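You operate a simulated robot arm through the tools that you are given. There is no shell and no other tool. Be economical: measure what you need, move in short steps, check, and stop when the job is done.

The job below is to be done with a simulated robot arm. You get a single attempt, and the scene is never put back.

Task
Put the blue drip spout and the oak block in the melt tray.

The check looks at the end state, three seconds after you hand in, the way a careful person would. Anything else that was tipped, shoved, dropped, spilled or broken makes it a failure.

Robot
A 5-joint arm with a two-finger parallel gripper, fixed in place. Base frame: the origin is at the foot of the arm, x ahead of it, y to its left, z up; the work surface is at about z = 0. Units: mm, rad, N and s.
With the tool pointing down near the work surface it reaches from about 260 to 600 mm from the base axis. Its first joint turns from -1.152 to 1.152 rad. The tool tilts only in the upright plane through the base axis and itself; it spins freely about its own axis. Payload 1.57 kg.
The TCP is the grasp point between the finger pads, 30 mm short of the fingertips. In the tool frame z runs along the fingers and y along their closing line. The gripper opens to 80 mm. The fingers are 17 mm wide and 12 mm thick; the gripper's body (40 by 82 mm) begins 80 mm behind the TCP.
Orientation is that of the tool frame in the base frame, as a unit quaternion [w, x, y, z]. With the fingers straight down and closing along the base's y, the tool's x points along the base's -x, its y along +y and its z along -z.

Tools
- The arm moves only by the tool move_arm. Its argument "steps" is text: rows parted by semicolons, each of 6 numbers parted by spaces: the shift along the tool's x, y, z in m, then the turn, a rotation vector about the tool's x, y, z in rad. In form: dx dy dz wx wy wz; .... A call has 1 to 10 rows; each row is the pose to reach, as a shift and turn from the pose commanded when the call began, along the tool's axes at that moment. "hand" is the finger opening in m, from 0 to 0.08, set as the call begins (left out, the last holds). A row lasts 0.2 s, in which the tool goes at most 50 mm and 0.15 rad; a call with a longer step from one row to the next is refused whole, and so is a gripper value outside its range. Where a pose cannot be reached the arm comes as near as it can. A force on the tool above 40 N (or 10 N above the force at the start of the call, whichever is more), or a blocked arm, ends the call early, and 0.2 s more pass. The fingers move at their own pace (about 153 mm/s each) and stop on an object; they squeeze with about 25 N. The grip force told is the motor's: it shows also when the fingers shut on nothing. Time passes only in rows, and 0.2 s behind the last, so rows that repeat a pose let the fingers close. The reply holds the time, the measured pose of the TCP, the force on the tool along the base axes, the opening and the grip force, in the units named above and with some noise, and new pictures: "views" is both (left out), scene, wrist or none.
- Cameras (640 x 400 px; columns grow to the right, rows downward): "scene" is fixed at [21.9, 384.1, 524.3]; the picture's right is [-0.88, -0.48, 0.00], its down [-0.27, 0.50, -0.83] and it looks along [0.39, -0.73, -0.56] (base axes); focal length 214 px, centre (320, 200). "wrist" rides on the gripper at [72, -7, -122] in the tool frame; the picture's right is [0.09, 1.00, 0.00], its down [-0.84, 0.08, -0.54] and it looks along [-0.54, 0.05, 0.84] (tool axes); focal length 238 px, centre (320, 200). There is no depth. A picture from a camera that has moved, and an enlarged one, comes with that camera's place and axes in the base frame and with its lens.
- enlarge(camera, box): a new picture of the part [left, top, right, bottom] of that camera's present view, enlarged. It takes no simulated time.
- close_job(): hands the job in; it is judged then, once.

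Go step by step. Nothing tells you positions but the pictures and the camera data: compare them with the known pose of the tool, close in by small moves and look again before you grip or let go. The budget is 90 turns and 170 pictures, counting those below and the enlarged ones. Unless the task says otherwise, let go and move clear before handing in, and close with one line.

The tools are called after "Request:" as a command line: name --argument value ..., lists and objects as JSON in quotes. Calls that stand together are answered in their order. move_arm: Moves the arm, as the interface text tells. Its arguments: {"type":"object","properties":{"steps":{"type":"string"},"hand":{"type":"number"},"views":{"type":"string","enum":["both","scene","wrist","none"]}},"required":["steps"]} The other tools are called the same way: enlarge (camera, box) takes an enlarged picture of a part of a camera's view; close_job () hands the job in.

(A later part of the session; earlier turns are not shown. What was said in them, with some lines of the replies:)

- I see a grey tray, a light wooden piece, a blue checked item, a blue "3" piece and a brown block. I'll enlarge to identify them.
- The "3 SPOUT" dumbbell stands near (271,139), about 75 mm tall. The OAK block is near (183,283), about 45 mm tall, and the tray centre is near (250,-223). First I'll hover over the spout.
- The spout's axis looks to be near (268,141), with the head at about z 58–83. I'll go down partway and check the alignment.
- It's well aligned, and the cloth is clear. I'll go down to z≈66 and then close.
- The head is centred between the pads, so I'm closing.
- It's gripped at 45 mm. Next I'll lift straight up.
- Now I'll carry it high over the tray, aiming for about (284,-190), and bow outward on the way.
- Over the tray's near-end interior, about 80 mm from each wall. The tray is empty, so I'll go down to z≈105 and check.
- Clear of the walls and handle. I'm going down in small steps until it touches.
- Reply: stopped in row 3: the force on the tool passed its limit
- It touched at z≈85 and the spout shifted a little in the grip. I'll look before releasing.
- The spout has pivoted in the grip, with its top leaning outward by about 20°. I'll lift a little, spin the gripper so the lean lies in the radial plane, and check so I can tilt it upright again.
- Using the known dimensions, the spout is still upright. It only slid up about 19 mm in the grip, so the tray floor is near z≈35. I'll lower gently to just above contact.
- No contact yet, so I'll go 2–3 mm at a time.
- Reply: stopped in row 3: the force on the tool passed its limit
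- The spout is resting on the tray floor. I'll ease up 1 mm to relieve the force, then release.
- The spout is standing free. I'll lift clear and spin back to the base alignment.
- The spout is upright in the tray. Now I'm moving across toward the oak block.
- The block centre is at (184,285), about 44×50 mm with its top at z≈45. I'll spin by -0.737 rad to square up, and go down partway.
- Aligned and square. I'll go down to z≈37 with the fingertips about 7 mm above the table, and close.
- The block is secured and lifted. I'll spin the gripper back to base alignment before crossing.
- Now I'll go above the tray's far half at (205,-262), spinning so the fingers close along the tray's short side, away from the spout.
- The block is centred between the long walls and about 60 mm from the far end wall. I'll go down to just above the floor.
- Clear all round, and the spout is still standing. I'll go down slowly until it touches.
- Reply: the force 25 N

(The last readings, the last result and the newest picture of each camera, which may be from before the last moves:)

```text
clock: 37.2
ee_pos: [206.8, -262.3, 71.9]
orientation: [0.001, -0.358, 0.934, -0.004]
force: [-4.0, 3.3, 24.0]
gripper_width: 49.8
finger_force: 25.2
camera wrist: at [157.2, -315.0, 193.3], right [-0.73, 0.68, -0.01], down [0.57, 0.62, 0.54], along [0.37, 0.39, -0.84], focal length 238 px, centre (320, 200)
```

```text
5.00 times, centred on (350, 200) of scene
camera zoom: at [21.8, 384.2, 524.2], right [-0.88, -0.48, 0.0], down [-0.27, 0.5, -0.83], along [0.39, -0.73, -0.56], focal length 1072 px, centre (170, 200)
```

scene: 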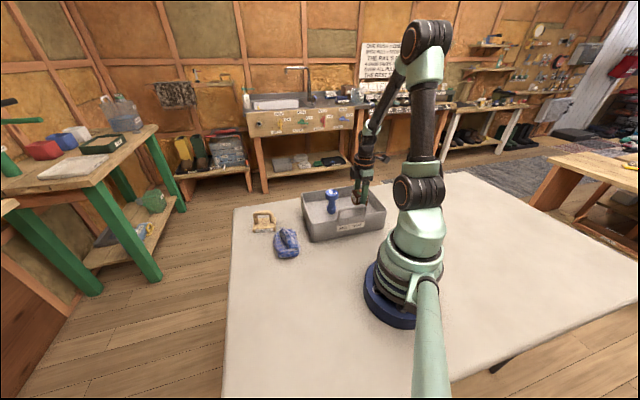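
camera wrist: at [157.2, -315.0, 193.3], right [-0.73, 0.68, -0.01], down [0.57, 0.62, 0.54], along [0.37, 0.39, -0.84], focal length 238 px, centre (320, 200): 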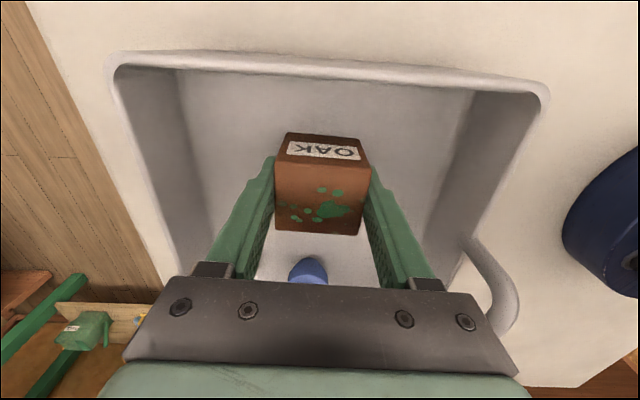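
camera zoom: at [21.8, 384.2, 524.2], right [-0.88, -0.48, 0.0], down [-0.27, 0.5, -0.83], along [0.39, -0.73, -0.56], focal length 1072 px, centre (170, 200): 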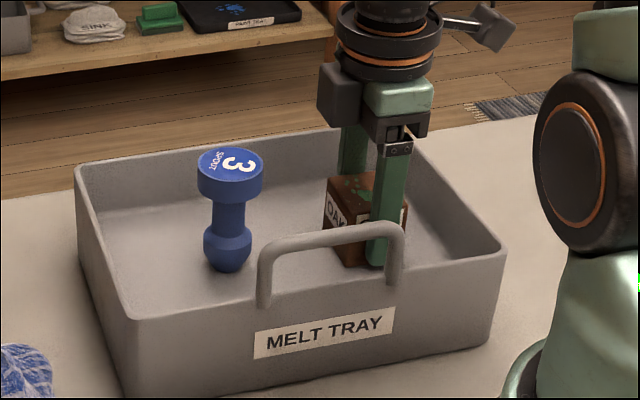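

It's in contact with the floor. I'll relieve the force slightly, release and lift.

Request:
move_arm --steps "0 0 -0.0015 0 0 0; 0 0 -0.0015 0 0 0" --views "none"

Request:
move_arm --steps "0 0 0 0 0 0; 0 0 0 0 0 0; 0 0 0 0 0 0" --hand 0.068 --views "wrist"

```text
clock: 37.8
ee_pos: [205.3, -262.2, 71.8]
orientation: [0.0, -0.358, 0.934, -0.002]
force: [0.3, 0.2, -0.9]
gripper_width: 49.6
finger_force: 24.8
```

```text
clock: 38.6
ee_pos: [207.0, -261.6, 72.5]
orientation: [0.001, -0.358, 0.934, -0.003]
force: [0.0, 0.4, 0.1]
gripper_width: 68.0
finger_force: 0.0
camera wrist: at [157.2, -314.9, 194.1], right [-0.73, 0.68, -0.01], down [0.57, 0.62, 0.54], along [0.37, 0.39, -0.84], focal length 238 px, centre (320, 200)
```

wrist: 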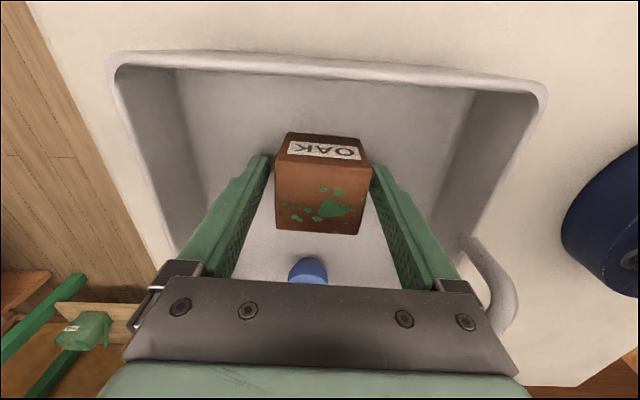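

Request:
move_arm --steps "0 0 -0.02 0 0 0; 0 0 -0.06 0 0 0; 0 0 -0.1 0 0 0; 0 0 -0.14 0 0 0; 0 0 -0.18 0 0 0; 0 0 -0.21 0 0 0; 0 0 -0.21 0 0 0"

Request:
enlarge --camera "scene" --box '[240, 170, 400, 270]'

```text
clock: 40.2
ee_pos: [204.8, -261.4, 283.0]
orientation: [0.001, -0.359, 0.933, -0.003]
force: [0.0, 0.8, 0.7]
gripper_width: 67.8
finger_force: 0.1
camera wrist: at [155.4, -313.7, 405.3], right [-0.73, 0.68, -0.01], down [0.57, 0.62, 0.54], along [0.37, 0.39, -0.84], focal length 238 px, centre (320, 200)
```

scene: 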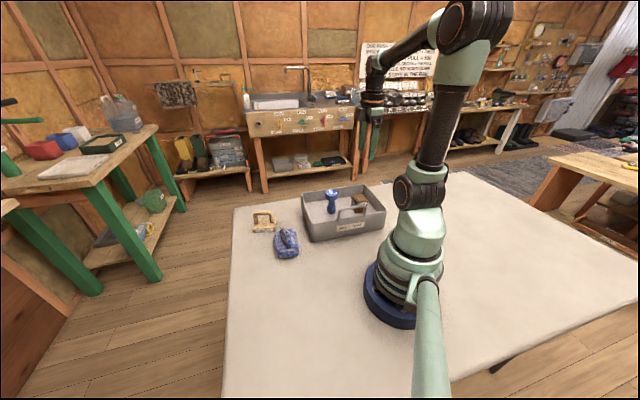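
wrist: 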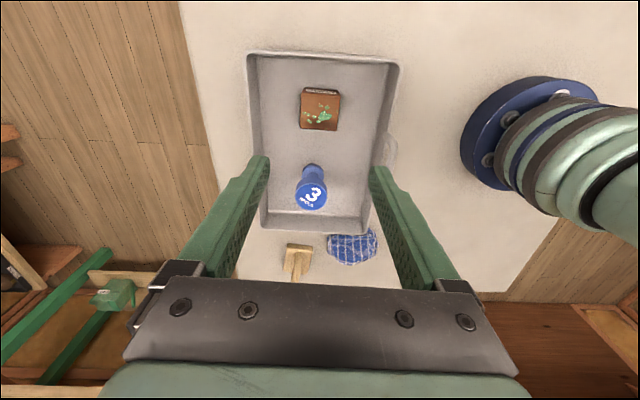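

```text
4.00 times, centred on (320, 220) of scene
camera zoom: at [21.9, 384.1, 524.3], right [-0.88, -0.48, 0.0], down [-0.27, 0.5, -0.83], along [0.39, -0.73, -0.56], focal length 858 px, centre (320, 120)
```

zoom: 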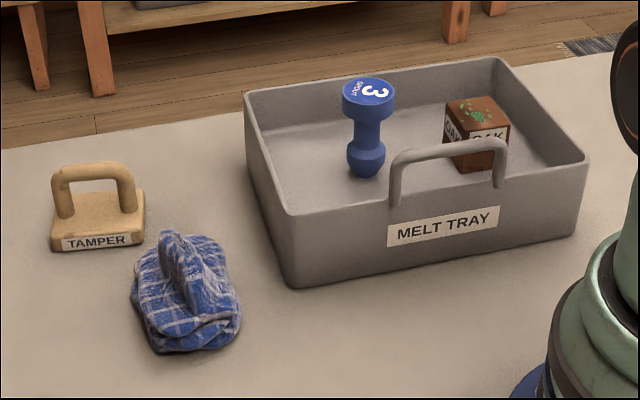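

Both pieces are standing in the tray, nothing else has moved, and the gripper is clear above them. I'm handing in.

Request:
close_job

```text
The job is handed in.
```

The blue drip spout and the oak block are both upright in the melt tray, and the tamper, cloth and tray stayed where they were.
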